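You operate a simulated robot arm through the tools that you are given. There is no shell and no other tool.

The job below is to be done with a simulated robot arm. You get a single attempt, and the scene is never put back.

Task
Tighten the loose lower belt and run the sack on it down to the bottom sensor.
Fine: flattener drive off while the yellow door is open; shut it and reset the flattener before the start. Where these are worked on the way, their far stop is far enough and under half their travel is too little: yellow door.

Only the result counts: the job must be done as asked and must still hold three seconds after the hand-in. Knocking over, shifting, dropping, spilling or breaking anything else fails it.

Robot
A 6-joint arm with a two-finger gripper, fixed in place. Base frame: the origin is at the foot of the arm, x ahead of it, y to its left, z up. Lengths are in m, angles in degrees, forces in N, time in s.
Its first joint turns from -166.0 to 166.0 degrees. Payload 2.45 kg.
The TCP is the grasp point between the finger pads, 0.02 m short of the fingertips. In the tool frame z runs along the fingers and y along their closing line. Largest opening 0.14 m; the body of the gripper starts 0.168 m behind the TCP.
Orientation is told as [roll, pitch, yaw] about the base's x, y, z axes, in that order, counted from this pose: with the fingers straight down and closing along the base's y, the tool's x points along the base's -x, its y along +y and its z along -z.

Tools
- The arm moves only by the tool servo_tool. Its arguments are lists of equal length, an entry for each row: "travel": the shift along the base's x, y, z in m, a list of three; "turn": the turn, a rotation vector about the base's x, y, z in degrees, a list of three; "fingers": the closure in counts, from 0 (fully open) to 255 (shut). In form: {"travel": [[x, y, z], ...], "turn": [[wx, wy, wz], ...], "fingers": [fingers, ...]}. A call has 1 to 20 rows; each row shifts and turns the commanded pose from where the row before left it. A row lasts 0.2 s, in which the tool goes at most 0.05 m and 8.6 degrees; a call with a longer step from one row to the next is refused whole, and so is a gripper value outside its range. A pose out of reach is approached as far as the arm can. The call stops where the force on the tool passes 50 N (or 10 N more than at its start, if that is more) or the arm is blocked; 0.2 s more then pass. Each finger travels about 0.045 m/s and halts on what it meets, pressing with about 41 N; the grip force reading is that of the motor and also rises with nothing between the fingers. The clock runs only during rows and for 0.2 s after the last one: add rows that do not move to give the fingers time. The reply holds the time, the measured pose of the TCP, the force on the tool along the base axes, the opening and the grip force, in the units named above and with some noise, with the torque about the TCP (base axes, N m) and any sound that the robot's microphone picked up.
- Cameras (640 x 400 px; columns grow to the right, rows downward): "scene" is fixed at [0.0514, -0.501, 1.5188]; the picture's right is [0.31, -0.95, 0.00], its down [-0.35, -0.11, -0.93] and it looks along [0.88, 0.29, -0.37] (base axes); focal length 337 px, centre (320, 200). "wrist" rides on the gripper at [0.078, 0.011, -0.209] in the tool frame; the picture's right is [-0.14, 0.99, 0.00], its down [-0.92, -0.13, -0.37] and it looks along [-0.36, -0.05, 0.93] (tool axes); focal length 280 px, centre (320, 200). There is no depth. A picture from a camera that has moved, and an enlarged one, comes with that camera's place and axes in the base frame and with its lens.
- capture(camera): a new picture of that camera. No time passes.
- enlarge(camera, box): a new picture of the part [left, top, right, bottom] of that camera's present view, enlarged. No time passes.
- hand_in(): hands the job in; it is judged then, once.

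Places have to be worked out from the pictures, the camera data and where the tool is seen. Open the gripper and draw the arm clear of the work before you hand the job in, unless the task says otherwise.

The tools are called after "Call:" as a command line: name --argument value ..., lists and objects as JSON in quotes. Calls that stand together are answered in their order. servo_tool: Moves the arm, as the interface text tells. Its arguments: {"type":"object","properties":{"travel":{"type":"array"},"turn":{"type":"array"},"fingers":{"type":"array"}},"required":["travel","turn","fingers"]} The other tools are called the same way: capture (camera) takes a picture; enlarge (camera, box) takes an enlarged picture of a part of a camera's view; hand_in () hands the job in.

At the start:

```text
t: 0.0
eef_pos: [0.6847, 0.1922, 1.3512]
ee_rot: [0.0, -0.1, 0.0]
ft_force: [-0.2, -1.1, 0.0]
torque: [0.01, 0.03, -0.02]
grip_width: 0.1398
gripper_force: 0.0
```

scene: 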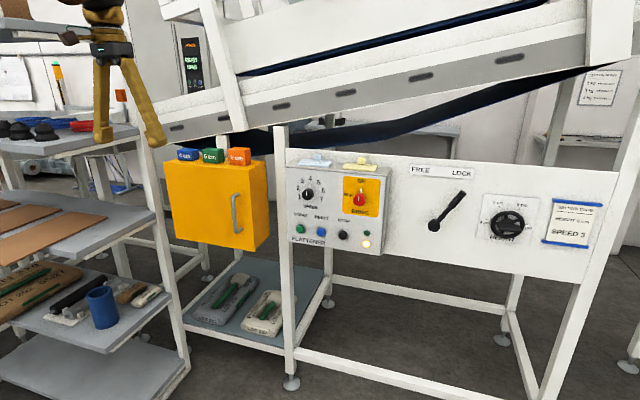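
wrist: 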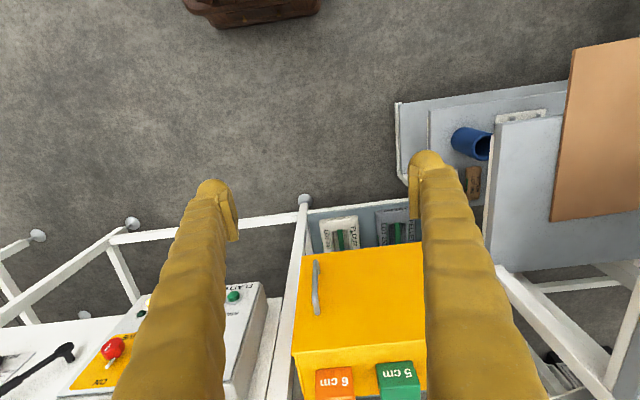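

I start by looking closely at the panel, the belt, the door and the notices.

Call:
enlarge --camera "scene" --box '[280, 140, 400, 260]'

Call:
enlarge --camera "scene" --box '[400, 150, 620, 280]'

Call:
enlarge --camera "scene" --box '[150, 130, 290, 260]'

Call:
enlarge --camera "scene" --box '[150, 0, 400, 170]'

Call:
enlarge --camera "scene" --box '[400, 0, 640, 150]'

Call:
enlarge --camera "scene" --box '[0, 20, 180, 160]'

```text
3.33 times, centred on (340, 200) of scene
camera zoom: at [0.0514, -0.501, 1.5188], right [0.31, -0.95, 0.0], down [-0.35, -0.11, -0.93], along [0.88, 0.29, -0.37], focal length 1123 px, centre (253, 200)
```

zoom: 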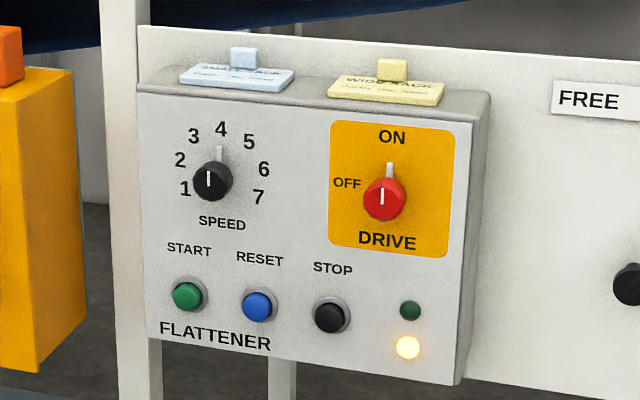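

```text
2.91 times, centred on (510, 215) of scene
camera zoom: at [0.0514, -0.501, 1.5188], right [0.31, -0.95, 0.0], down [-0.35, -0.11, -0.93], along [0.88, 0.29, -0.37], focal length 980 px, centre (-233, 156)
```

zoom: 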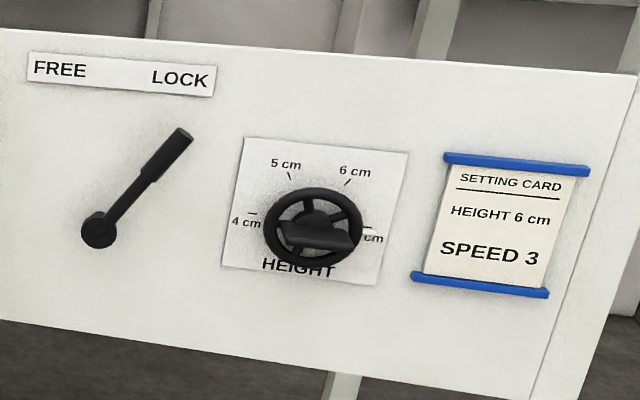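

```text
3.08 times, centred on (220, 195) of scene
camera zoom: at [0.0514, -0.501, 1.5188], right [0.31, -0.95, 0.0], down [-0.35, -0.11, -0.93], along [0.88, 0.29, -0.37], focal length 1037 px, centre (628, 215)
```

zoom: 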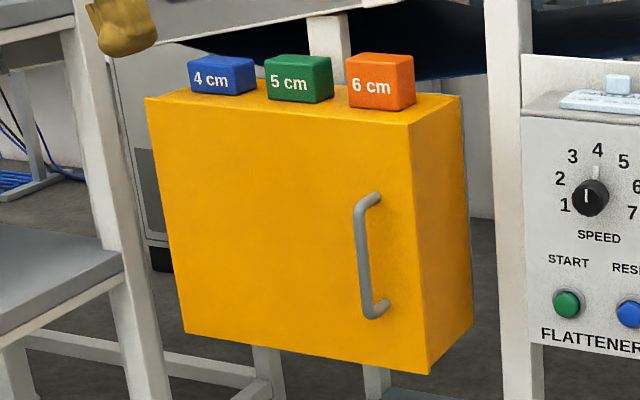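

```text
2.35 times, centred on (275, 85) of scene
camera zoom: at [0.0514, -0.501, 1.5188], right [0.31, -0.95, 0.0], down [-0.35, -0.11, -0.93], along [0.88, 0.29, -0.37], focal length 793 px, centre (426, 471)
```

zoom: 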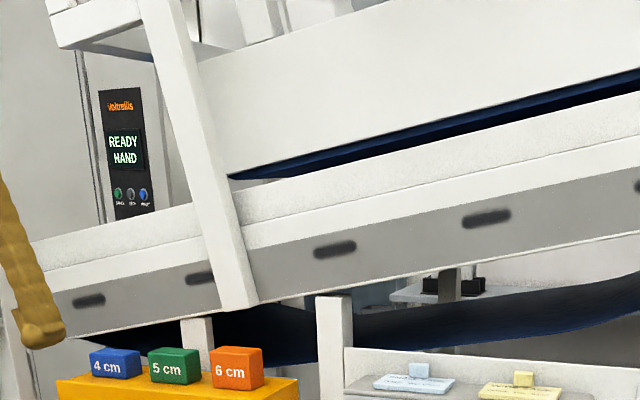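

```text
2.67 times, centred on (520, 75) of scene
camera zoom: at [0.0514, -0.501, 1.5188], right [0.31, -0.95, 0.0], down [-0.35, -0.11, -0.93], along [0.88, 0.29, -0.37], focal length 899 px, centre (-213, 533)
```

zoom: 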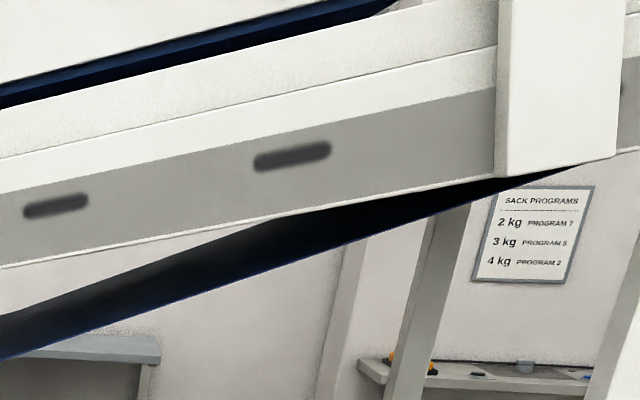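

```text
2.86 times, centred on (90, 90) of scene
camera zoom: at [0.0514, -0.501, 1.5188], right [0.31, -0.95, 0.0], down [-0.35, -0.11, -0.93], along [0.88, 0.29, -0.37], focal length 963 px, centre (977, 514)
```

zoom: 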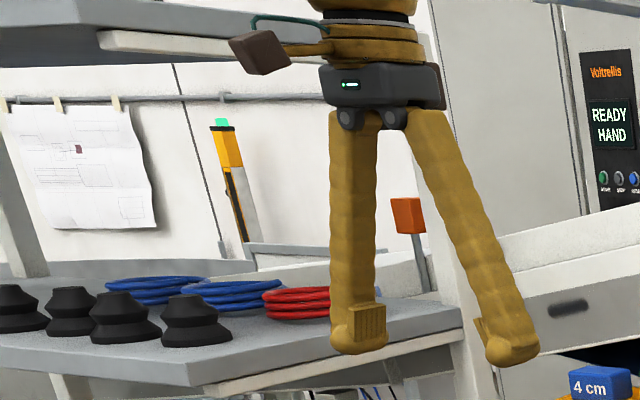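

The handle triangulates to about (1.04, 0.145, 1.0). I pull the arm back a little and tilt the tool forward so that the wrist camera can look at the panel and the door.

Call:
servo_tool --travel '[[-0.03, 0, 0], [-0.03, 0, 0], [-0.03, 0, 0], [-0.03, 0, 0], [-0.03, 0, 0]]' --turn '[[0, -8, 0], [0, -8, 0], [0, -8, 0], [0, -8, 0], [0, -8, 0]]' --fingers '[0, 0, 0, 0, 0]'

Call:
capture --camera "wrist"

Call:
capture --camera "scene"

```text
t: 1.2
eef_pos: [0.5358, 0.1933, 1.3493]
ee_rot: [0.0, -40.0, 0.0]
ft_force: [-0.6, -0.3, 0.5]
torque: [0.0, -0.03, -0.01]
grip_width: 0.1399
gripper_force: 0.0
```

```text
taken
camera wrist: at [0.3401, 0.2029, 1.4592], right [0.11, 0.99, 0.09], down [0.47, -0.13, 0.87], along [0.88, -0.05, -0.48], focal length 280 px, centre (320, 200)
```

wrist: 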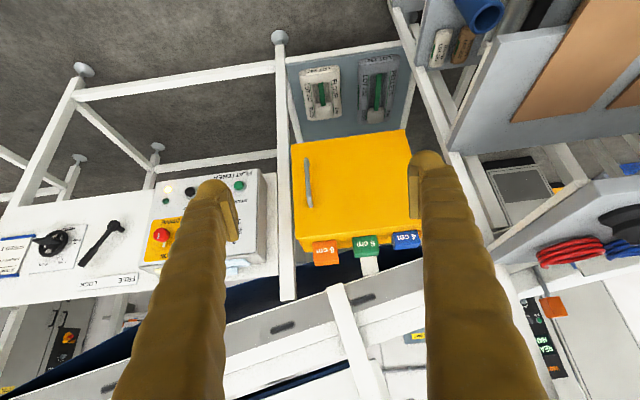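

```text
taken
```

scene: 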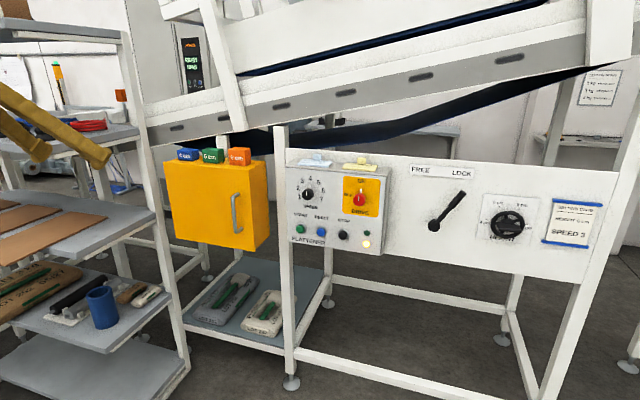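

The frame, panel and door are clear of the arm here. I raise the tool to see the belts and the sack from above.

Call:
servo_tool --travel '[[0, -0.01, 0.048], [0, -0.01, 0.048], [0, -0.01, 0.048], [0, -0.01, 0.048], [0, -0.01, 0.048], [0, -0.01, 0.048], [0, -0.01, 0.048], [0, -0.01, 0.048]]' --turn '[[0, 0, 0], [0, 0, 0], [0, 0, 0], [0, 0, 0], [0, 0, 0], [0, 0, 0], [0, 0, 0], [0, 0, 0]]' --fingers '[0, 0, 0, 0, 0, 0, 0, 0]'

Call:
capture --camera "wrist"

```text
t: 3.0
eef_pos: [0.5339, 0.1106, 1.7363]
ee_rot: [0.0, -40.0, 0.0]
ft_force: [0.4, -0.8, 0.3]
torque: [0.02, -0.04, 0.0]
grip_width: 0.1403
gripper_force: 0.2
```

```text
taken
camera wrist: at [0.3384, 0.1207, 1.8446], right [0.11, 0.99, 0.09], down [0.47, -0.13, 0.87], along [0.88, -0.05, -0.48], focal length 280 px, centre (320, 200)
```

wrist: 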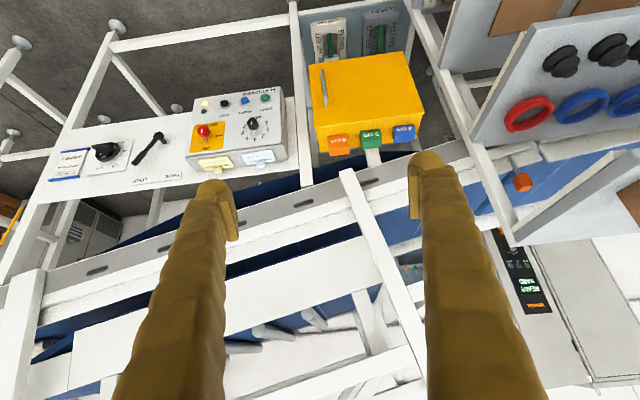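

The lower belt runs down to the left (+y), and there is an orange sensor near (523,182). I enlarge several parts of this view.

Call:
enlarge --camera "wrist" --box '[180, 80, 300, 180]'

Call:
enlarge --camera "wrist" --box '[430, 130, 640, 260]'

Call:
enlarge --camera "wrist" --box '[200, 170, 430, 320]'

Call:
enlarge --camera "scene" --box '[290, 145, 390, 205]'

```text
4.00 times, centred on (240, 130) of wrist
camera zoom: at [0.3384, 0.1207, 1.8446], right [0.11, 0.99, 0.09], down [0.47, -0.13, 0.87], along [0.88, -0.05, -0.48], focal length 1122 px, centre (640, 480)
```

zoom: 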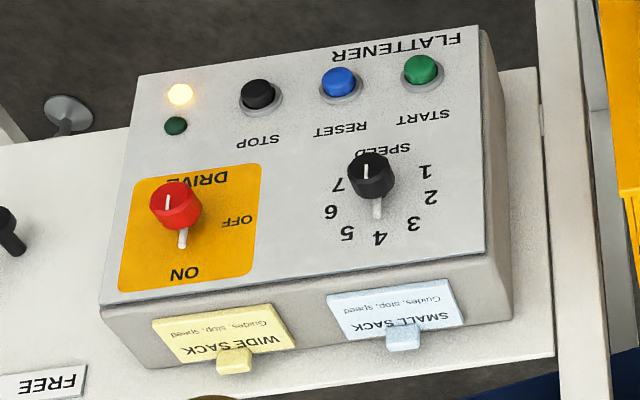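

```text
3.05 times, centred on (535, 195) of wrist
camera zoom: at [0.3384, 0.1207, 1.8446], right [0.11, 0.99, 0.09], down [0.47, -0.13, 0.87], along [0.88, -0.05, -0.48], focal length 854 px, centre (-335, 215)
```

zoom: 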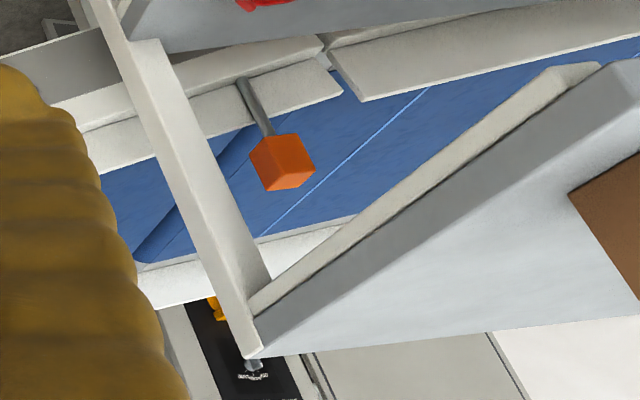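

```text
2.67 times, centred on (315, 245) of wrist
camera zoom: at [0.3384, 0.1207, 1.8446], right [0.11, 0.99, 0.09], down [0.47, -0.13, 0.87], along [0.88, -0.05, -0.48], focal length 748 px, centre (333, 80)
```

zoom: 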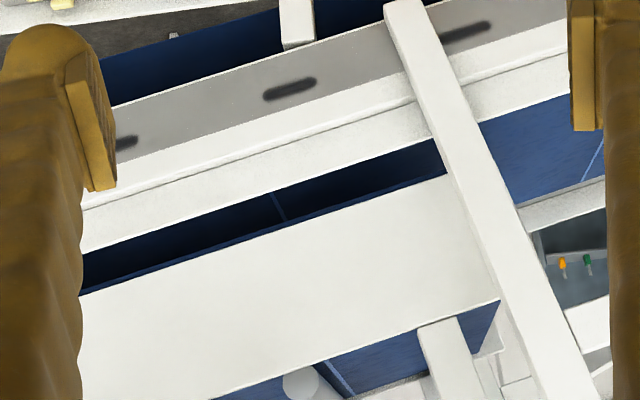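

```text
6.40 times, centred on (340, 175) of scene
camera zoom: at [0.0514, -0.501, 1.5188], right [0.31, -0.95, 0.0], down [-0.35, -0.11, -0.93], along [0.88, 0.29, -0.37], focal length 2157 px, centre (192, 360)
```

zoom: 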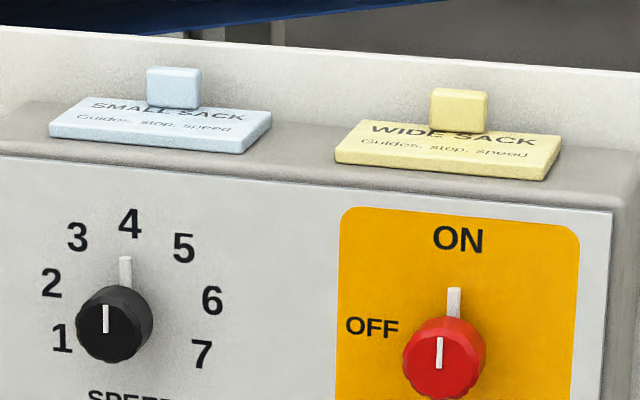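

Red drive knob (pointer at ON) is at about (1.046, -0.305, 1.115) and must go to OFF first. I bring the tool level in front of it at a standoff.

Call:
servo_tool --travel '[[0.015, -0.0244, -0.0365], [0.015, -0.0244, -0.0365], [0.015, -0.0244, -0.0365], [0.015, -0.0244, -0.0365], [0.015, -0.0244, -0.0365], [0.015, -0.0244, -0.0365], [0.015, -0.0244, -0.0365], [0.015, -0.0244, -0.0365], [0.015, -0.0244, -0.0365], [0.015, -0.0244, -0.0365], [0.015, -0.0244, -0.0365], [0.015, -0.0244, -0.0365], [0.015, -0.0244, -0.0365], [0.015, -0.0244, -0.0365], [0.015, -0.0244, -0.0365], [0.015, -0.0244, -0.0365], [0.015, -0.0244, -0.0365]]' --turn '[[0, -2.94, 0], [0, -2.94, 0], [0, -2.94, 0], [0, -2.94, 0], [0, -2.94, 0], [0, -2.94, 0], [0, -2.94, 0], [0, -2.94, 0], [0, -2.94, 0], [0, -2.94, 0], [0, -2.94, 0], [0, -2.94, 0], [0, -2.94, 0], [0, -2.94, 0], [0, -2.94, 0], [0, -2.94, 0], [0, -2.94, 0]]' --fingers '[0, 0, 0, 0, 0, 0, 0, 0, 0, 0, 0, 0, 0, 0, 0, 0, 0]'

Call:
capture --camera "wrist"

Call:
capture --camera "scene"

```text
t: 6.6
eef_pos: [0.7918, -0.3036, 1.1125]
ee_rot: [176.2, -89.9, -176.1]
ft_force: [-0.2, -0.4, 0.0]
torque: [0.02, -0.01, 0.02]
grip_width: 0.1399
gripper_force: 0.0
```

```text
taken
camera wrist: at [0.5819, -0.2925, 1.0331], right [0.0, 0.99, 0.14], down [-0.37, -0.13, 0.92], along [0.93, -0.05, 0.37], focal length 280 px, centre (320, 200)
```

wrist: 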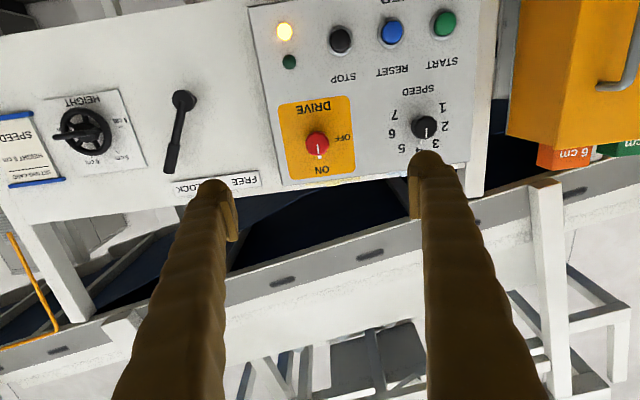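

```text
taken
```

scene: 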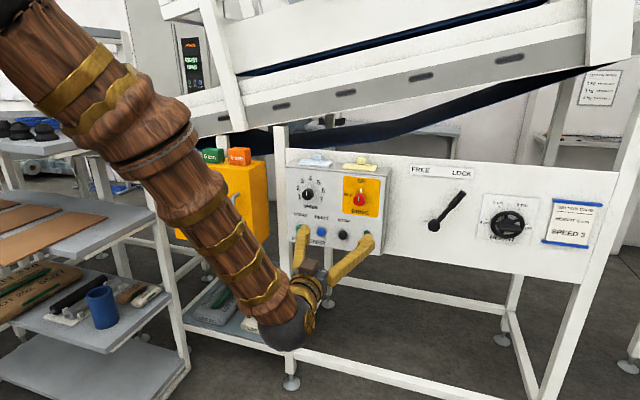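

Wrist view confirms the knob at (1.046, -0.307, 1.115). I narrow the fingers and move in until the pads flank the knob.

Call:
servo_tool --travel '[[0.04, -0.003, 0.002], [0.04, 0, 0], [0.04, 0, 0], [0.04, 0, 0], [0.03, 0, 0], [0.02, 0, 0], [0, 0, 0]]' --turn '[[0, 0, 0], [0, 0, 0], [0, 0, 0], [0, 0, 0], [0, 0, 0], [0, 0, 0], [0, 0, 0]]' --fingers '[110, 110, 110, 110, 110, 110, 110]'

Call:
capture --camera "wrist"

```text
t: 8.2
eef_pos: [1.0007, -0.3059, 1.1152]
ee_rot: [47.3, -90.1, -47.3]
ft_force: [-0.3, -0.6, -0.2]
torque: [0.01, 0.0, -0.02]
grip_width: 0.0797
gripper_force: 0.1
```

```text
taken
camera wrist: at [0.7903, -0.295, 1.0371], right [0.0, 0.99, 0.14], down [-0.37, -0.13, 0.92], along [0.93, -0.05, 0.36], focal length 280 px, centre (320, 200)
```

wrist: 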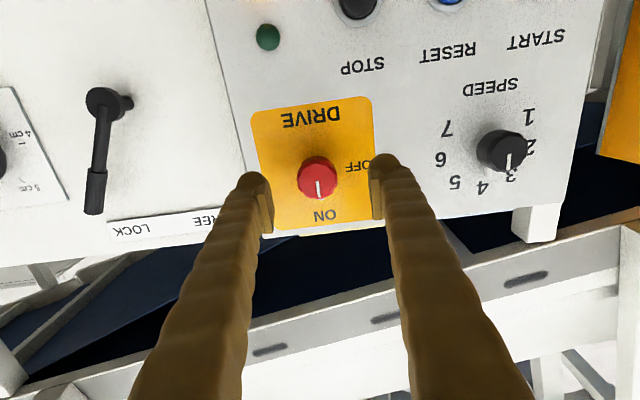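

The knob lies between the fingers. I go 0.035 m further in and close.

Call:
servo_tool --travel '[[0.012, -0.001, 0.001], [0.012, -0.001, 0.001], [0.012, 0, 0], [0, 0, 0], [0, 0, 0], [0, 0, 0], [0, 0, 0], [0, 0, 0]]' --turn '[[0, 0, 0], [0, 0, 0], [0, 0, 0], [0, 0, 0], [0, 0, 0], [0, 0, 0], [0, 0, 0], [0, 0, 0]]' --fingers '[110, 110, 110, 180, 200, 220, 220, 220]'

Call:
capture --camera "wrist"

```text
t: 10.1
eef_pos: [1.0294, -0.3102, 1.1178]
ee_rot: [24.8, -89.8, -24.9]
ft_force: [-152.6, 8.6, 7.3]
torque: [-0.07, -0.21, 3.95]
grip_width: 0.0301
gripper_force: 45.0
stopped in row 8: the force on the tool passed its limit at 53 N (the readings are from after the stop); the commanded pose is now the measured one
```

```text
taken
camera wrist: at [0.8191, -0.2993, 1.0395], right [0.0, 0.99, 0.14], down [-0.37, -0.13, 0.92], along [0.93, -0.05, 0.36], focal length 280 px, centre (320, 200)
```

wrist: 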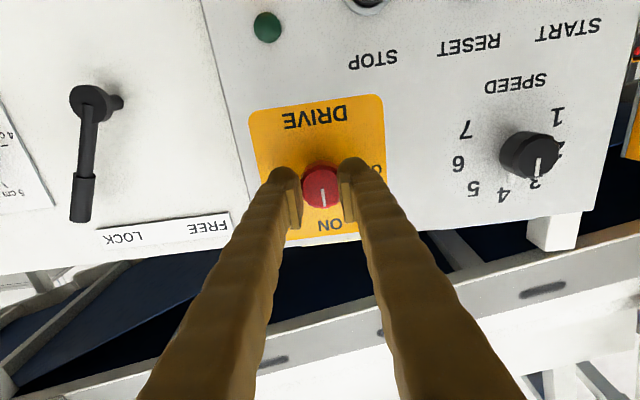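

Closing wedged the tips on the knob's edge (force -152 N in x). I open again and check the force.

Call:
servo_tool --travel '[[0, 0, 0], [0, 0, 0], [0, 0, 0], [0, 0, 0]]' --turn '[[0, 0, 0], [0, 0, 0], [0, 0, 0], [0, 0, 0]]' --fingers '[130, 130, 130, 130]'

Call:
enlarge --camera "wrist" --box '[220, 100, 420, 260]'

Call:
enlarge --camera "scene" --box '[290, 150, 410, 260]'

```text
t: 10.4
eef_pos: [1.0273, -0.3153, 1.1179]
ee_rot: [43.3, -89.8, -43.9]
ft_force: [-83.6, -19.9, 14.3]
torque: [-0.04, -0.28, 1.8]
grip_width: 0.0395
gripper_force: 0.0
stopped in row 1: the force on the tool passed its limit at 175 N (the readings are from after the stop); the commanded pose is now the measured one
```

```text
2.50 times, centred on (320, 180) of wrist
camera zoom: at [0.8171, -0.3027, 1.0396], right [0.01, 0.99, 0.14], down [-0.37, -0.13, 0.92], along [0.93, -0.06, 0.36], focal length 701 px, centre (320, 250)
```

zoom: 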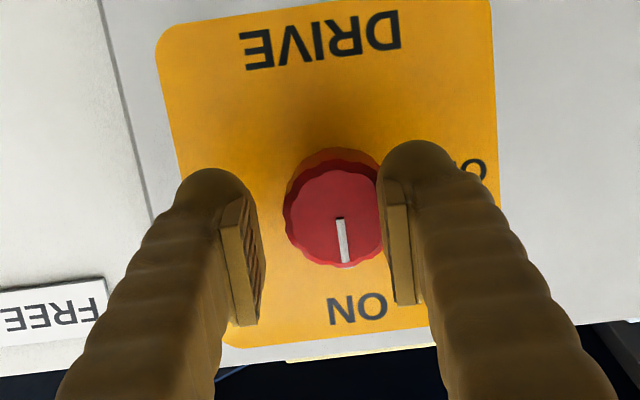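

```text
3.64 times, centred on (350, 205) of scene
camera zoom: at [0.0514, -0.501, 1.5188], right [0.31, -0.95, 0.0], down [-0.35, -0.11, -0.93], along [0.88, 0.29, -0.37], focal length 1225 px, centre (211, 182)
```

zoom: 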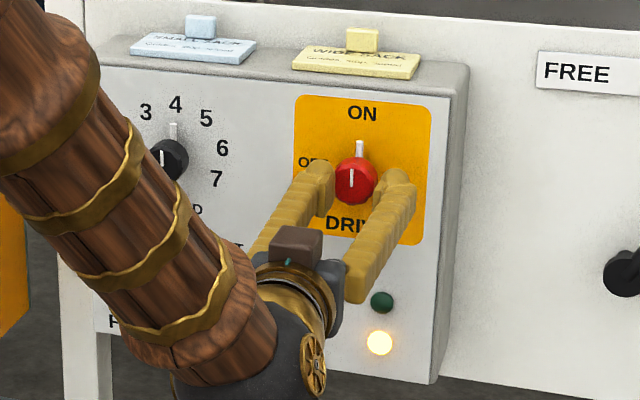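

The force seems to be the fingertips pressing on the panel face near x≈1.048, not the knob. I back off a little and see the force go.

Call:
servo_tool --travel '[[-0.006, 0.002, 0], [-0.004, 0.002, 0], [0, 0, 0]]' --turn '[[0, 0, 0], [0, 0, 0], [0, 0, 0]]' --fingers '[150, 150, 150]'

Call:
enlarge --camera "wrist" --box '[220, 100, 420, 260]'

```text
t: 11.2
eef_pos: [1.0212, -0.3072, 1.1164]
ee_rot: [23.0, -89.8, -23.2]
ft_force: [0.2, 0.2, 0.3]
torque: [0.03, 0.01, -0.01]
grip_width: 0.0577
gripper_force: 0.0
```

```text
2.50 times, centred on (320, 180) of wrist
camera zoom: at [0.8095, -0.2963, 1.0382], right [0.01, 0.99, 0.14], down [-0.36, -0.13, 0.92], along [0.93, -0.06, 0.36], focal length 701 px, centre (320, 250)
```

zoom: 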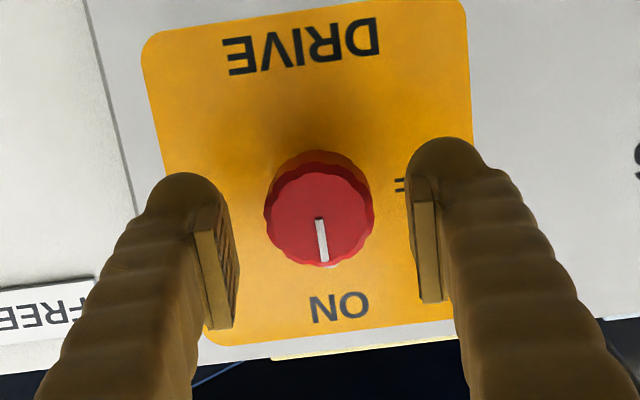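

No force now, knob centred between the pads. I close on it here.

Call:
servo_tool --travel '[[0, 0, 0], [0, 0, 0], [0, 0, 0], [0, 0, 0], [0, 0, 0]]' --turn '[[0, 0, 0], [0, 0, 0], [0, 0, 0], [0, 0, 0], [0, 0, 0]]' --fingers '[180, 200, 215, 215, 215]'

Call:
enlarge --camera "wrist" --box '[220, 100, 420, 260]'

Call:
enlarge --camera "scene" --box '[290, 150, 410, 260]'

```text
t: 12.4
eef_pos: [1.0202, -0.3072, 1.1156]
ee_rot: [23.7, -89.7, -24.0]
ft_force: [-0.5, 0.2, 0.0]
torque: [-0.01, -0.03, -0.01]
grip_width: 0.0221
gripper_force: 0.0
```

```text
2.50 times, centred on (320, 180) of wrist
camera zoom: at [0.8094, -0.2965, 1.0383], right [0.01, 0.99, 0.14], down [-0.37, -0.13, 0.92], along [0.93, -0.06, 0.36], focal length 701 px, centre (320, 250)
```

zoom: 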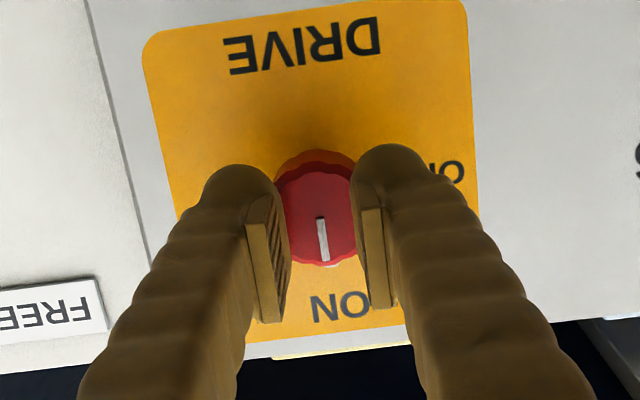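

```text
3.64 times, centred on (350, 205) of scene
camera zoom: at [0.0514, -0.501, 1.5188], right [0.31, -0.95, 0.0], down [-0.35, -0.11, -0.93], along [0.88, 0.29, -0.37], focal length 1225 px, centre (211, 182)
```

zoom: 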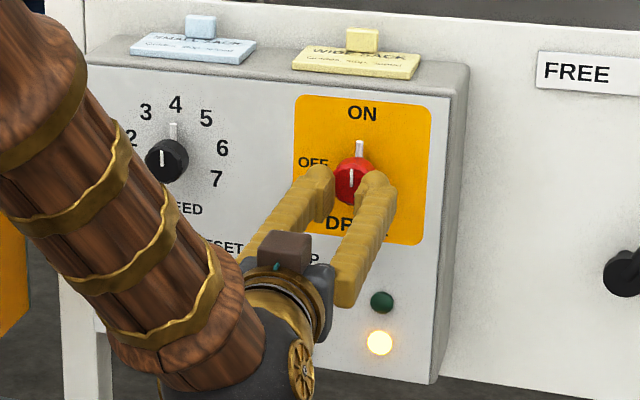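

The tips (x≈1.041) are just short of the knob face, so the earlier grip only wedged on its rim. I open and advance slowly to get the pads well over the knob, stopping on panel contact.

Call:
servo_tool --travel '[[0, 0, 0], [0, 0, 0], [0, 0, 0], [0.008, 0, 0], [0.008, 0, 0], [0.006, 0, 0], [0.004, 0, 0], [0, 0, 0]]' --turn '[[0, 0, 0], [0, 0, 0], [0, 0, 0], [0, 0, 0], [0, 0, 0], [0, 0, 0], [0, 0, 0], [0, 0, 0]]' --fingers '[130, 130, 130, 130, 130, 130, 130, 130]'

Call:
enlarge --camera "wrist" --box '[220, 100, 420, 260]'

Call:
enlarge --camera "scene" --box '[290, 150, 410, 260]'

```text
t: 14.2
eef_pos: [1.047, -0.3074, 1.1158]
ee_rot: [23.8, -89.7, -24.1]
ft_force: [0.3, 0.5, 0.2]
torque: [-0.05, -0.02, 0.01]
grip_width: 0.0685
gripper_force: 0.2
```

```text
2.50 times, centred on (320, 180) of wrist
camera zoom: at [0.8362, -0.2966, 1.0388], right [0.01, 0.99, 0.14], down [-0.37, -0.13, 0.92], along [0.93, -0.06, 0.36], focal length 701 px, centre (320, 250)
```

zoom: 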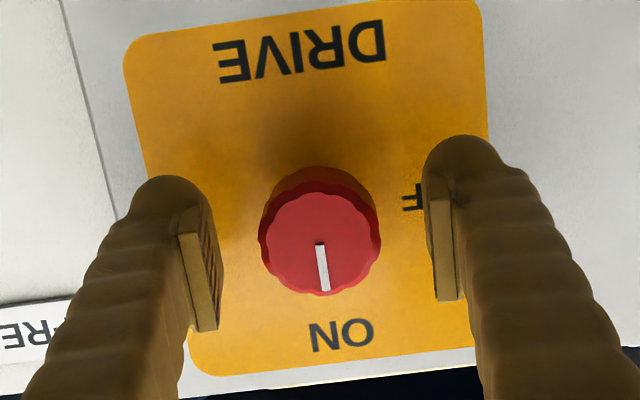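

```text
3.64 times, centred on (350, 205) of scene
camera zoom: at [0.0514, -0.501, 1.5188], right [0.31, -0.95, 0.0], down [-0.35, -0.11, -0.93], along [0.88, 0.29, -0.37], focal length 1225 px, centre (211, 182)
```

zoom: 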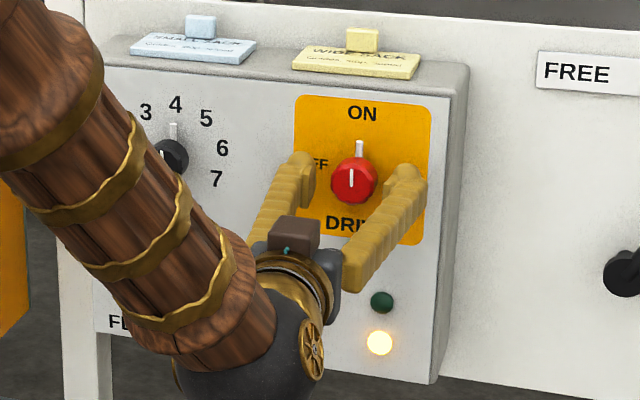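

Still no contact, and the pads now overlap the knob by about 2 cm. I close.

Call:
servo_tool --travel '[[0, -0.001, 0.001], [0, 0, 0], [0, 0, 0], [0, 0, 0], [0, 0, 0]]' --turn '[[0, 0, 0], [0, 0, 0], [0, 0, 0], [0, 0, 0], [0, 0, 0]]' --fingers '[160, 180, 200, 200, 200]'

Call:
enlarge --camera "wrist" --box '[220, 100, 420, 260]'

```text
t: 15.4
eef_pos: [1.0453, -0.3076, 1.117]
ee_rot: [20.6, -89.8, -20.6]
ft_force: [-3.2, 11.1, 0.5]
torque: [-0.06, 0.0, 0.13]
grip_width: 0.0378
gripper_force: 45.0
```

```text
2.50 times, centred on (320, 180) of wrist
camera zoom: at [0.836, -0.2971, 1.0397], right [0.0, 0.99, 0.14], down [-0.37, -0.13, 0.92], along [0.93, -0.06, 0.36], focal length 701 px, centre (320, 250)
```

zoom: 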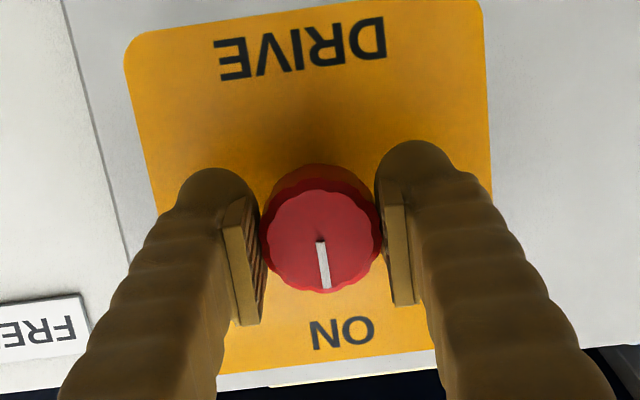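

Gripped at 0.038 m. I turn it 90° towards OFF (about -x).

Call:
servo_tool --travel '[[0, 0.001, 0], [0, 0, 0], [0, 0, 0], [0, 0, 0], [0, 0, 0], [0, 0, 0], [0, 0, 0], [0, 0, 0], [0, 0, 0], [0, 0, 0], [0, 0, 0], [0, 0, 0]]' --turn '[[-7.5, 0, 0], [-7.5, 0, 0], [-7.5, 0, 0], [-7.5, 0, 0], [-7.5, 0, 0], [-7.5, 0, 0], [-7.5, 0, 0], [-7.5, 0, 0], [-7.5, 0, 0], [-7.5, 0, 0], [-7.5, 0, 0], [-7.5, 0, 0]]' --fingers '[200, 200, 200, 200, 200, 200, 200, 200, 200, 200, 200, 200]'

Call:
capture --camera "wrist"

Call:
enlarge --camera "scene" --box '[290, 150, 410, 260]'

```text
t: 16.0
eef_pos: [1.0467, -0.307, 1.1186]
ee_rot: [-84.3, -78.5, 85.5]
ft_force: [0.1, 7.1, 0.6]
torque: [0.07, 0.02, -0.01]
grip_width: 0.0379
gripper_force: 44.8
out of reach, approached as far as the arm can: row 2
stopped in row 2: the force on the tool passed its limit at 82 N (the readings are from after the stop); the commanded pose is now the measured one
```

```text
taken
camera wrist: at [0.8357, -0.3176, 1.0429], right [-0.02, 1.0, -0.06], down [-0.35, 0.05, 0.93], along [0.94, 0.04, 0.35], focal length 280 px, centre (320, 200)
```

wrist: 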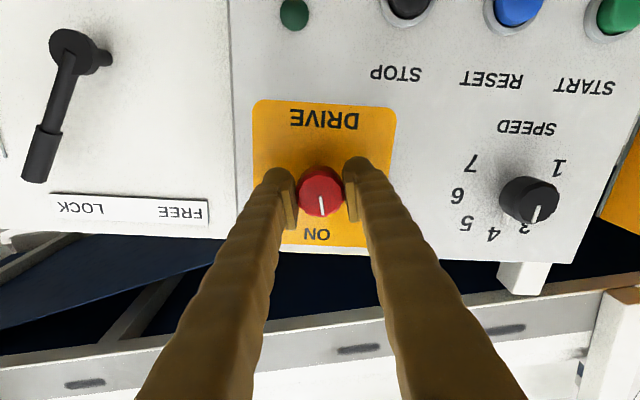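

```text
3.64 times, centred on (350, 205) of scene
camera zoom: at [0.0514, -0.501, 1.5188], right [0.31, -0.95, 0.0], down [-0.35, -0.11, -0.93], along [0.88, 0.29, -0.37], focal length 1225 px, centre (211, 182)
```

zoom: 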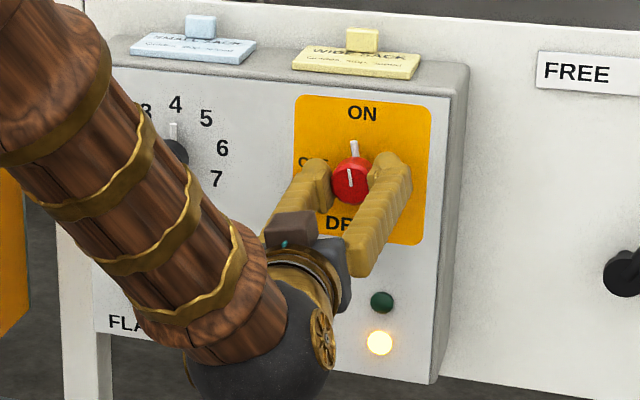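

The arm runs out of joint travel in that direction after about 11°. I release, back off, and wind the wrist the other way so I can regrip and turn back through the range.

Call:
servo_tool --travel '[[0, 0, 0], [0, 0, 0], [0, 0, 0], [-0.03, 0, 0], [-0.03, 0, 0], [-0.02, 0, 0]]' --turn '[[0, 0, 0], [0, 0, 0], [0, 0, 0], [0, 0, 0], [0, 0, 0], [0, 0, 0]]' --fingers '[130, 130, 130, 130, 130, 130]'

Call:
servo_tool --travel '[[0, 0, 0], [0, 0, 0], [0, 0, 0], [0, 0, 0], [0, 0, 0], [0, 0, 0], [0, 0, 0], [0, 0, 0], [0, 0, 0], [0, 0, 0], [0, 0, 0], [0, 0, 0], [0, 0, 0]]' --turn '[[8, 0, 0], [8, 0, 0], [8, 0, 0], [8, 0, 0], [8, 0, 0], [8, 0, 0], [8, 0, 0], [8, 0, 0], [8, 0, 0], [8, 0, 0], [8, 0, 0], [8, 0, 0], [4.5, 0, 0]]' --fingers '[130, 130, 130, 130, 130, 130, 130, 130, 130, 130, 130, 130, 130]'

Call:
capture --camera "wrist"

Call:
enlarge --camera "scene" --box '[290, 150, 410, 260]'

```text
t: 17.4
eef_pos: [0.9686, -0.3085, 1.1216]
ee_rot: [-83.3, -78.7, 84.8]
ft_force: [-0.4, 0.5, 0.0]
torque: [0.02, -0.01, -0.01]
grip_width: 0.0683
gripper_force: 0.1
```

```text
t: 20.2
eef_pos: [0.9673, -0.309, 1.118]
ee_rot: [91.2, -0.9, -89.1]
ft_force: [-0.1, 0.0, 0.3]
torque: [0.0, -0.01, 0.0]
grip_width: 0.0687
gripper_force: 0.1
```

```text
taken
camera wrist: at [0.7561, -0.2353, 1.123], right [-0.02, -0.12, 0.99], down [-0.35, -0.93, -0.12], along [0.94, -0.35, -0.03], focal length 280 px, centre (320, 200)
```

wrist: 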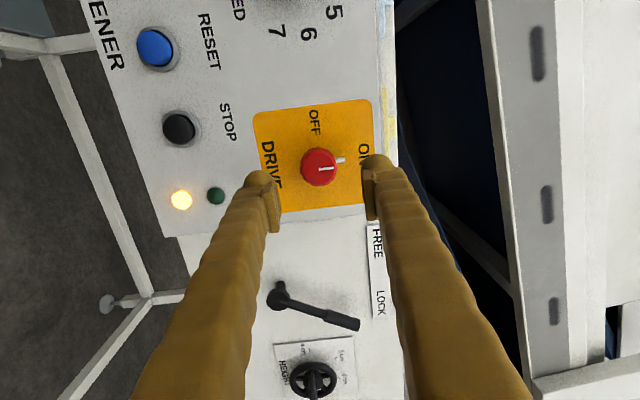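

```text
3.64 times, centred on (350, 205) of scene
camera zoom: at [0.0514, -0.501, 1.5188], right [0.31, -0.95, 0.0], down [-0.35, -0.11, -0.93], along [0.88, 0.29, -0.37], focal length 1225 px, centre (211, 182)
```

zoom: 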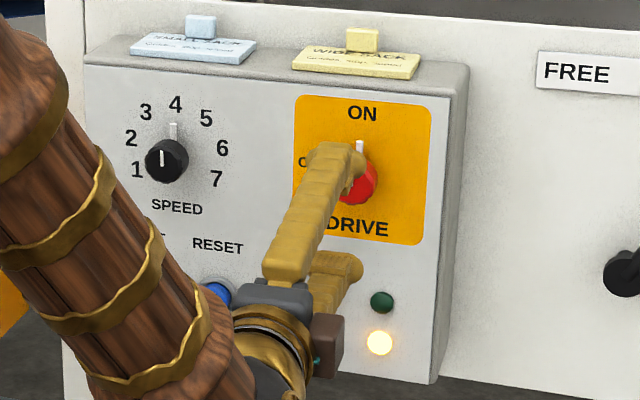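

The knob sprang back to ON. The tool now closes vertically, centred on the knob at (y -0.308, z 1.117). I advance, grip, and then turn back 90°.

Call:
servo_tool --travel '[[0.03, 0.001, -0.001], [0.025, 0, 0], [0.01, 0, 0], [0.01, 0, 0], [0, 0, 0], [0, 0, 0], [0, 0, 0], [0, 0, 0], [0, 0, 0]]' --turn '[[0, 0, 0], [0, 0, 0], [0, 0, 0], [0, 0, 0], [0, 0, 0], [0, 0, 0], [0, 0, 0], [0, 0, 0], [0, 0, 0]]' --fingers '[130, 130, 130, 130, 160, 180, 200, 200, 200]'

Call:
capture --camera "wrist"

```text
t: 22.2
eef_pos: [1.0437, -0.3093, 1.1168]
ee_rot: [91.2, -1.1, -89.2]
ft_force: [8.9, -2.8, 7.5]
torque: [0.01, 0.0, -0.04]
grip_width: 0.0387
gripper_force: 45.0
```

```text
taken
camera wrist: at [0.8315, -0.2349, 1.1225], right [-0.02, -0.12, 0.99], down [-0.35, -0.93, -0.12], along [0.94, -0.35, -0.03], focal length 280 px, centre (320, 200)
```

wrist: 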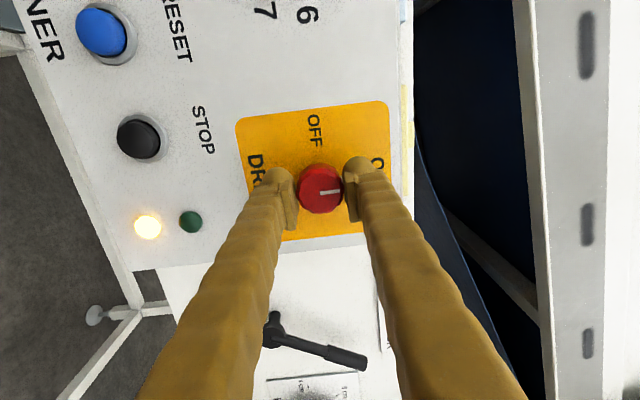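

Gripped firmly. I turn it towards OFF by 90°.

Call:
servo_tool --travel '[[0, 0, 0], [0, 0, 0], [0, 0, 0], [0, 0, 0], [0, 0, 0], [0, 0, 0], [0, 0, 0], [0, 0, 0], [0, 0, 0], [0, 0, 0], [0, 0, 0], [0, 0, 0]]' --turn '[[-7.5, 0, 0], [-7.5, 0, 0], [-7.5, 0, 0], [-7.5, 0, 0], [-7.5, 0, 0], [-7.5, 0, 0], [-7.5, 0, 0], [-7.5, 0, 0], [-7.5, 0, 0], [-7.5, 0, 0], [-7.5, 0, 0], [-7.5, 0, 0]]' --fingers '[200, 200, 200, 200, 200, 200, 200, 200, 200, 200, 200, 200]'

Call:
capture --camera "wrist"

Call:
enlarge --camera "scene" --box '[290, 150, 410, 260]'

```text
t: 24.8
eef_pos: [1.0424, -0.3085, 1.1179]
ee_rot: [-49.1, -88.6, 50.2]
ft_force: [4.5, -17.3, 23.6]
torque: [-0.07, -0.45, -0.16]
grip_width: 0.0388
gripper_force: 44.6
```

```text
taken
camera wrist: at [0.8305, -0.3037, 1.042], right [-0.02, 0.99, 0.12], down [-0.35, -0.12, 0.93], along [0.94, -0.03, 0.35], focal length 280 px, centre (320, 200)
```

wrist: 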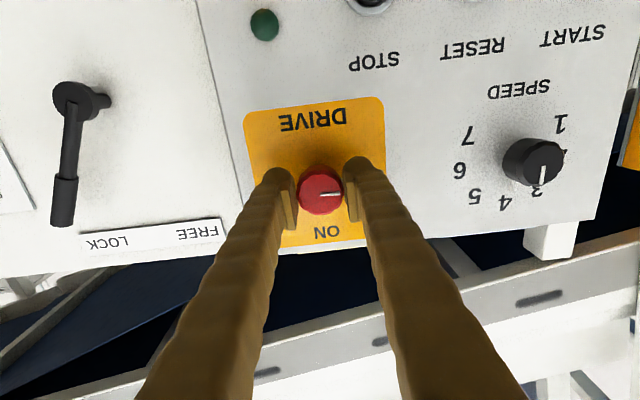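

```text
3.64 times, centred on (350, 205) of scene
camera zoom: at [0.0514, -0.501, 1.5188], right [0.31, -0.95, 0.0], down [-0.35, -0.11, -0.93], along [0.88, 0.29, -0.37], focal length 1225 px, centre (211, 182)
```

zoom: 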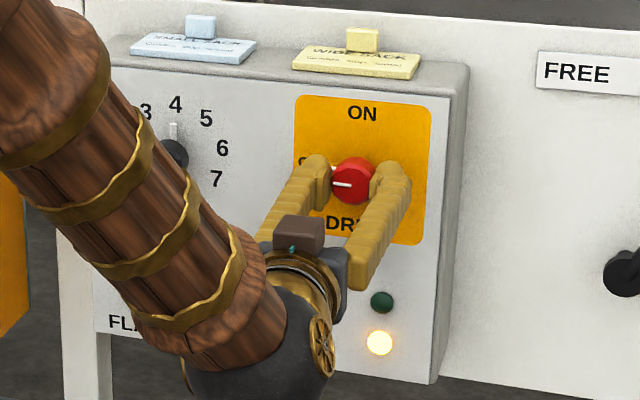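

The pointer is now at OFF. I release and back away, then check it.

Call:
servo_tool --travel '[[0, 0, 0], [0, 0, 0], [0, 0, 0], [-0.03, 0, 0], [-0.04, 0, 0], [-0.045, 0, 0], [-0.045, 0, 0], [-0.045, 0, 0], [0, 0, 0]]' --turn '[[0, 0, 0], [0, 0, 0], [0, 0, 0], [0, 0, 0], [0, 0, 0], [0, 0, 0], [0, 0, 0], [0, 0, 0], [0, 0, 0]]' --fingers '[130, 130, 130, 130, 130, 130, 130, 130, 130]'

Call:
capture --camera "wrist"

Call:
enlarge --camera "scene" --box '[290, 150, 410, 260]'

```text
t: 26.8
eef_pos: [0.84, -0.3087, 1.1169]
ee_rot: [-46.2, -88.6, 47.4]
ft_force: [0.2, -0.4, 0.5]
torque: [0.0, -0.02, 0.0]
grip_width: 0.0685
gripper_force: 0.1
```

```text
taken
camera wrist: at [0.6281, -0.3033, 1.0418], right [-0.02, 0.99, 0.12], down [-0.35, -0.12, 0.93], along [0.94, -0.03, 0.35], focal length 280 px, centre (320, 200)
```

wrist: 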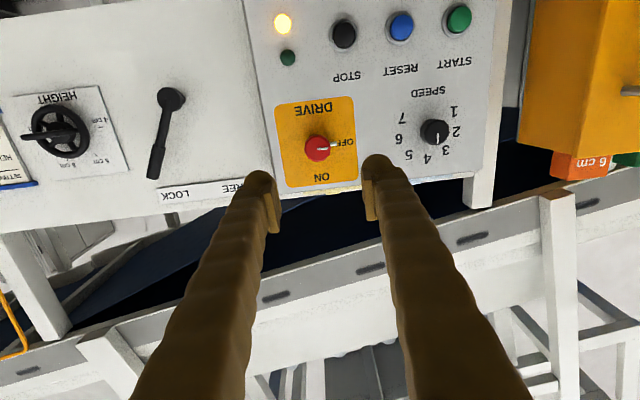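

```text
3.64 times, centred on (350, 205) of scene
camera zoom: at [0.0514, -0.501, 1.5188], right [0.31, -0.95, 0.0], down [-0.35, -0.11, -0.93], along [0.88, 0.29, -0.37], focal length 1225 px, centre (211, 182)
```

zoom: 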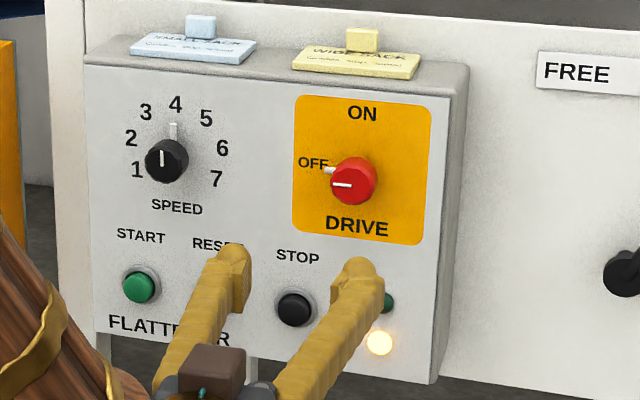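

Drive is OFF. Next the yellow door: I slide the tool over in front of the handle at a standoff and look.

Call:
servo_tool --travel '[[-0.005, 0.044, -0.008], [-0.005, 0.044, -0.008], [-0.005, 0.044, -0.008], [-0.005, 0.044, -0.008], [-0.005, 0.044, -0.008], [-0.005, 0.044, -0.008], [0, 0.044, -0.008], [0, 0.044, -0.008], [0, 0.044, -0.008], [0, 0.044, -0.008]]' --turn '[[0, -1.3, -1.2], [0, 0, 0], [0, 0, 0], [0, 0, 0], [0, 0, 0], [0, 0, 0], [0, 0, 0], [0, 0, 0], [0, 0, 0], [0, 0, 0]]' --fingers '[130, 130, 130, 130, 130, 130, 130, 130, 130, 130]'

Call:
capture --camera "wrist"

Call:
capture --camera "scene"

```text
t: 29.0
eef_pos: [0.8005, -0.0331, 1.0978]
ee_rot: [63.8, -87.9, -57.5]
ft_force: [-0.7, 0.0, 0.4]
torque: [0.02, 0.01, 0.02]
grip_width: 0.0687
gripper_force: 0.1
out of reach, approached as far as the arm can: row 4, 5, 6, 7, 8, 9, 10
```

```text
taken
camera wrist: at [0.5883, -0.0447, 1.0221], right [-0.11, 0.98, 0.17], down [-0.33, -0.2, 0.92], along [0.94, 0.04, 0.35], focal length 280 px, centre (320, 200)
```

wrist: 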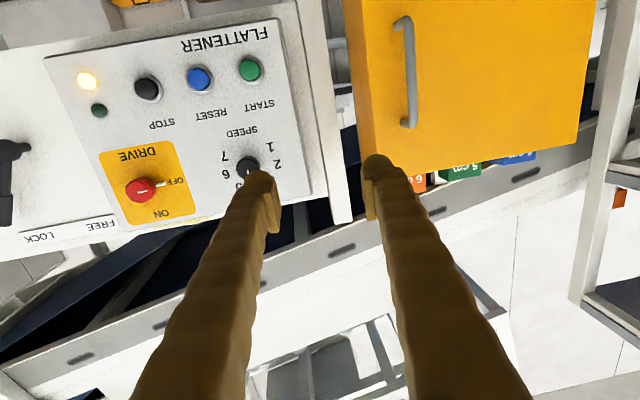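

```text
taken
```

scene: 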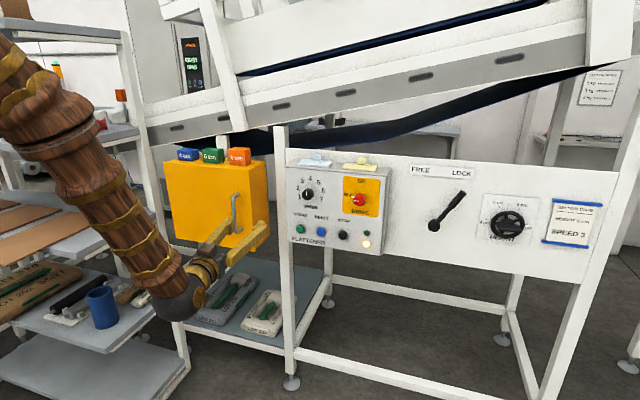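

The arm hits a joint limit at this roll. Rolling the other way has plenty of room, so I turn the tool a half turn about +x (camera on top), which also gives upright pictures.

Call:
servo_tool --travel '[[-0.02, 0, 0], [-0.02, 0, 0], [-0.02, 0, 0], [0, 0, 0], [0, 0, 0], [0, 0, 0], [0, 0, 0], [0, 0, 0], [0, 0, 0], [0, 0, 0], [0, 0, 0], [0, 0, 0]]' --turn '[[8, 0, 0], [8, 0, 0], [8, 0, 0], [8, 0, 0], [8, 0, 0], [8, 0, 0], [8, 0, 0], [8, 0, 0], [8, 0, 0], [8, 0, 0], [8, 0, 0], [8, 0, 0]]' --fingers '[130, 130, 130, 130, 130, 130, 130, 130, 130, 130, 130, 130]'

Call:
capture --camera "wrist"

```text
t: 31.6
eef_pos: [0.7701, -0.1104, 1.1195]
ee_rot: [94.9, 7.7, -88.6]
ft_force: [0.2, -0.5, 0.7]
torque: [0.02, 0.01, 0.01]
grip_width: 0.0685
gripper_force: 0.0
out of reach, approached as far as the arm can: row 1, 2, 3, 5, 6, 7, 8, 9, 10, 11, 12
```

```text
taken
camera wrist: at [0.5576, -0.0382, 1.1228], right [-0.08, -0.27, 0.96], down [-0.33, -0.9, -0.28], along [0.94, -0.34, -0.02], focal length 280 px, centre (320, 200)
```

wrist: 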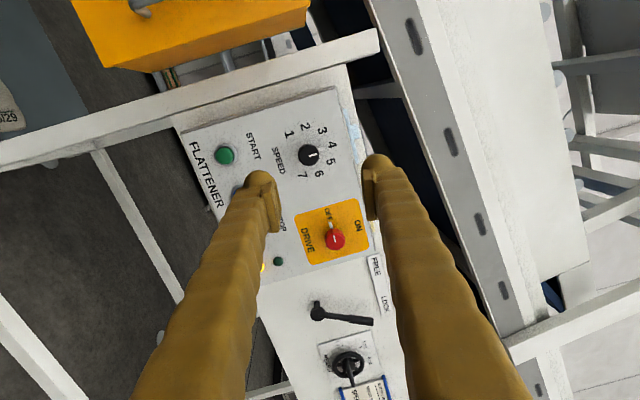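

Still out of reach: the wrist centre is probably too near the base (arm folded too tight). I push the commanded pose forward in x, still short of the handle, to see if it becomes reachable.

Call:
servo_tool --travel '[[0.02, 0, 0], [0.02, 0, 0], [0.02, 0, 0], [0.02, 0, 0], [0.02, 0, 0]]' --turn '[[0, 0, 0], [0, 0, 0], [0, 0, 0], [0, 0, 0], [0, 0, 0]]' --fingers '[130, 130, 130, 130, 130]'

```text
t: 32.8
eef_pos: [0.8653, -0.1318, 1.1214]
ee_rot: [94.9, 7.6, -88.5]
ft_force: [-0.2, 0.7, 0.7]
torque: [0.01, 0.02, 0.04]
grip_width: 0.0686
gripper_force: 0.0
out of reach, approached as far as the arm can: row 1, 2, 3, 4, 5
```

Only x followed; y stays limited near the same azimuth. I bring the command back toward -y and look at the arm posture.

Call:
servo_tool --travel '[[0, -0.045, 0.01], [0, -0.045, 0.01], [0, -0.045, 0.01], [0, -0.045, 0.01], [0, -0.045, 0.01]]' --turn '[[0, 0, 0], [0, 0, 0], [0, 0, 0], [0, 0, 0], [0, 0, 0]]' --fingers '[130, 130, 130, 130, 130]'

Call:
capture --camera "scene"

Call:
capture --camera "wrist"

```text
t: 34.0
eef_pos: [0.866, -0.3585, 1.1721]
ee_rot: [95.0, 7.6, -89.1]
ft_force: [0.5, -0.4, 0.3]
torque: [0.03, 0.01, -0.03]
grip_width: 0.0683
gripper_force: 0.1
```

```text
taken
```

scene: 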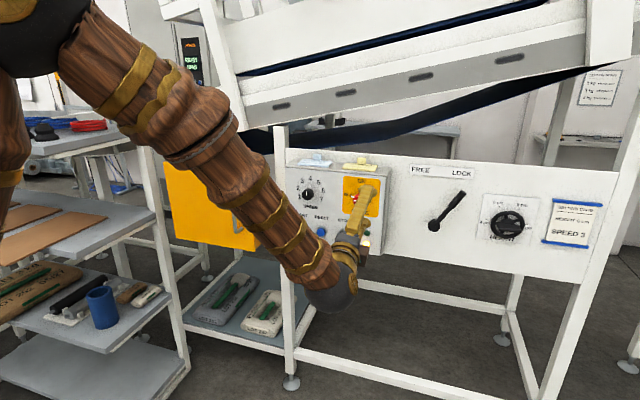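

```text
taken
camera wrist: at [0.6554, -0.2842, 1.1747], right [-0.08, -0.27, 0.96], down [-0.34, -0.9, -0.28], along [0.94, -0.35, -0.02], focal length 280 px, centre (320, 200)
```

wrist: 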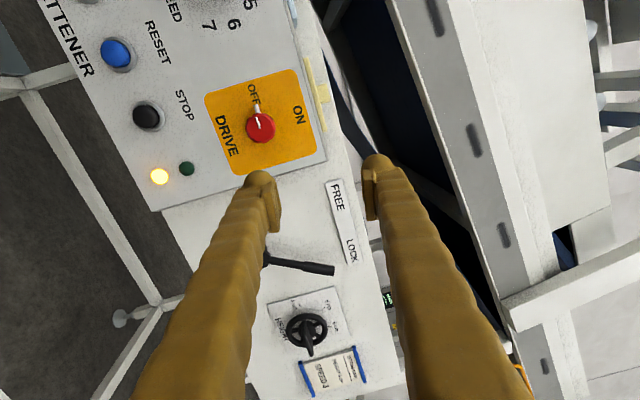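

The arm apparently flipped its forearm roll (J4 near 180°) when I swept through the singularity on the way down, hence the limits. I retrace: unroll, then go back up to the high pose, and come down again in the plane y≈0 so that the wrist passes straight through.

Call:
servo_tool --travel '[[-0.005, 0.004, 0], [-0.005, 0.004, 0], [-0.005, 0.004, 0], [-0.005, 0.004, 0], [-0.005, 0.004, 0], [-0.005, 0.004, 0], [-0.005, 0.004, 0], [-0.005, 0.004, 0], [-0.005, 0.004, 0], [-0.005, 0.004, 0], [-0.005, 0.004, 0], [-0.005, 0.004, 0]]' --turn '[[-8, 0, 0], [-8, 0, 0], [-8, 0, 0], [-8, 0, 0], [-8, 0, 0], [-8, 0, 0], [-8, 0, 0], [-8, 0, 0], [-8, 0, 0], [-8, 0, 0], [-8, 0, 0], [-7, 0, 0]]' --fingers '[130, 130, 130, 130, 130, 130, 130, 130, 130, 130, 130, 130]'

Call:
capture --camera "wrist"

```text
t: 36.6
eef_pos: [0.8051, -0.3088, 1.1707]
ee_rot: [75.1, -87.4, -70.2]
ft_force: [0.4, -0.5, -0.5]
torque: [0.02, 0.02, 0.0]
grip_width: 0.0686
gripper_force: 0.2
```

```text
taken
camera wrist: at [0.5936, -0.3133, 1.0956], right [-0.08, 0.98, 0.18], down [-0.34, -0.2, 0.92], along [0.94, 0.01, 0.35], focal length 280 px, centre (320, 200)
```

wrist: 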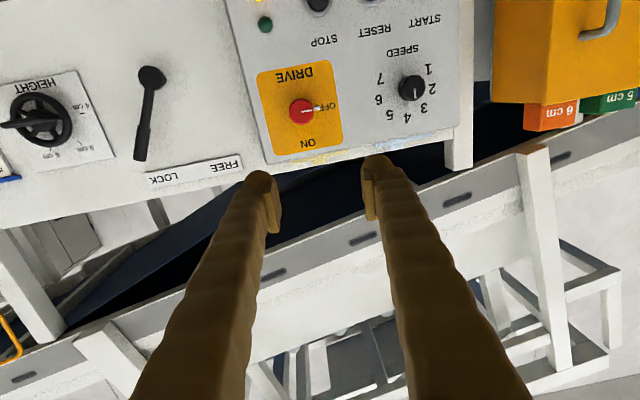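

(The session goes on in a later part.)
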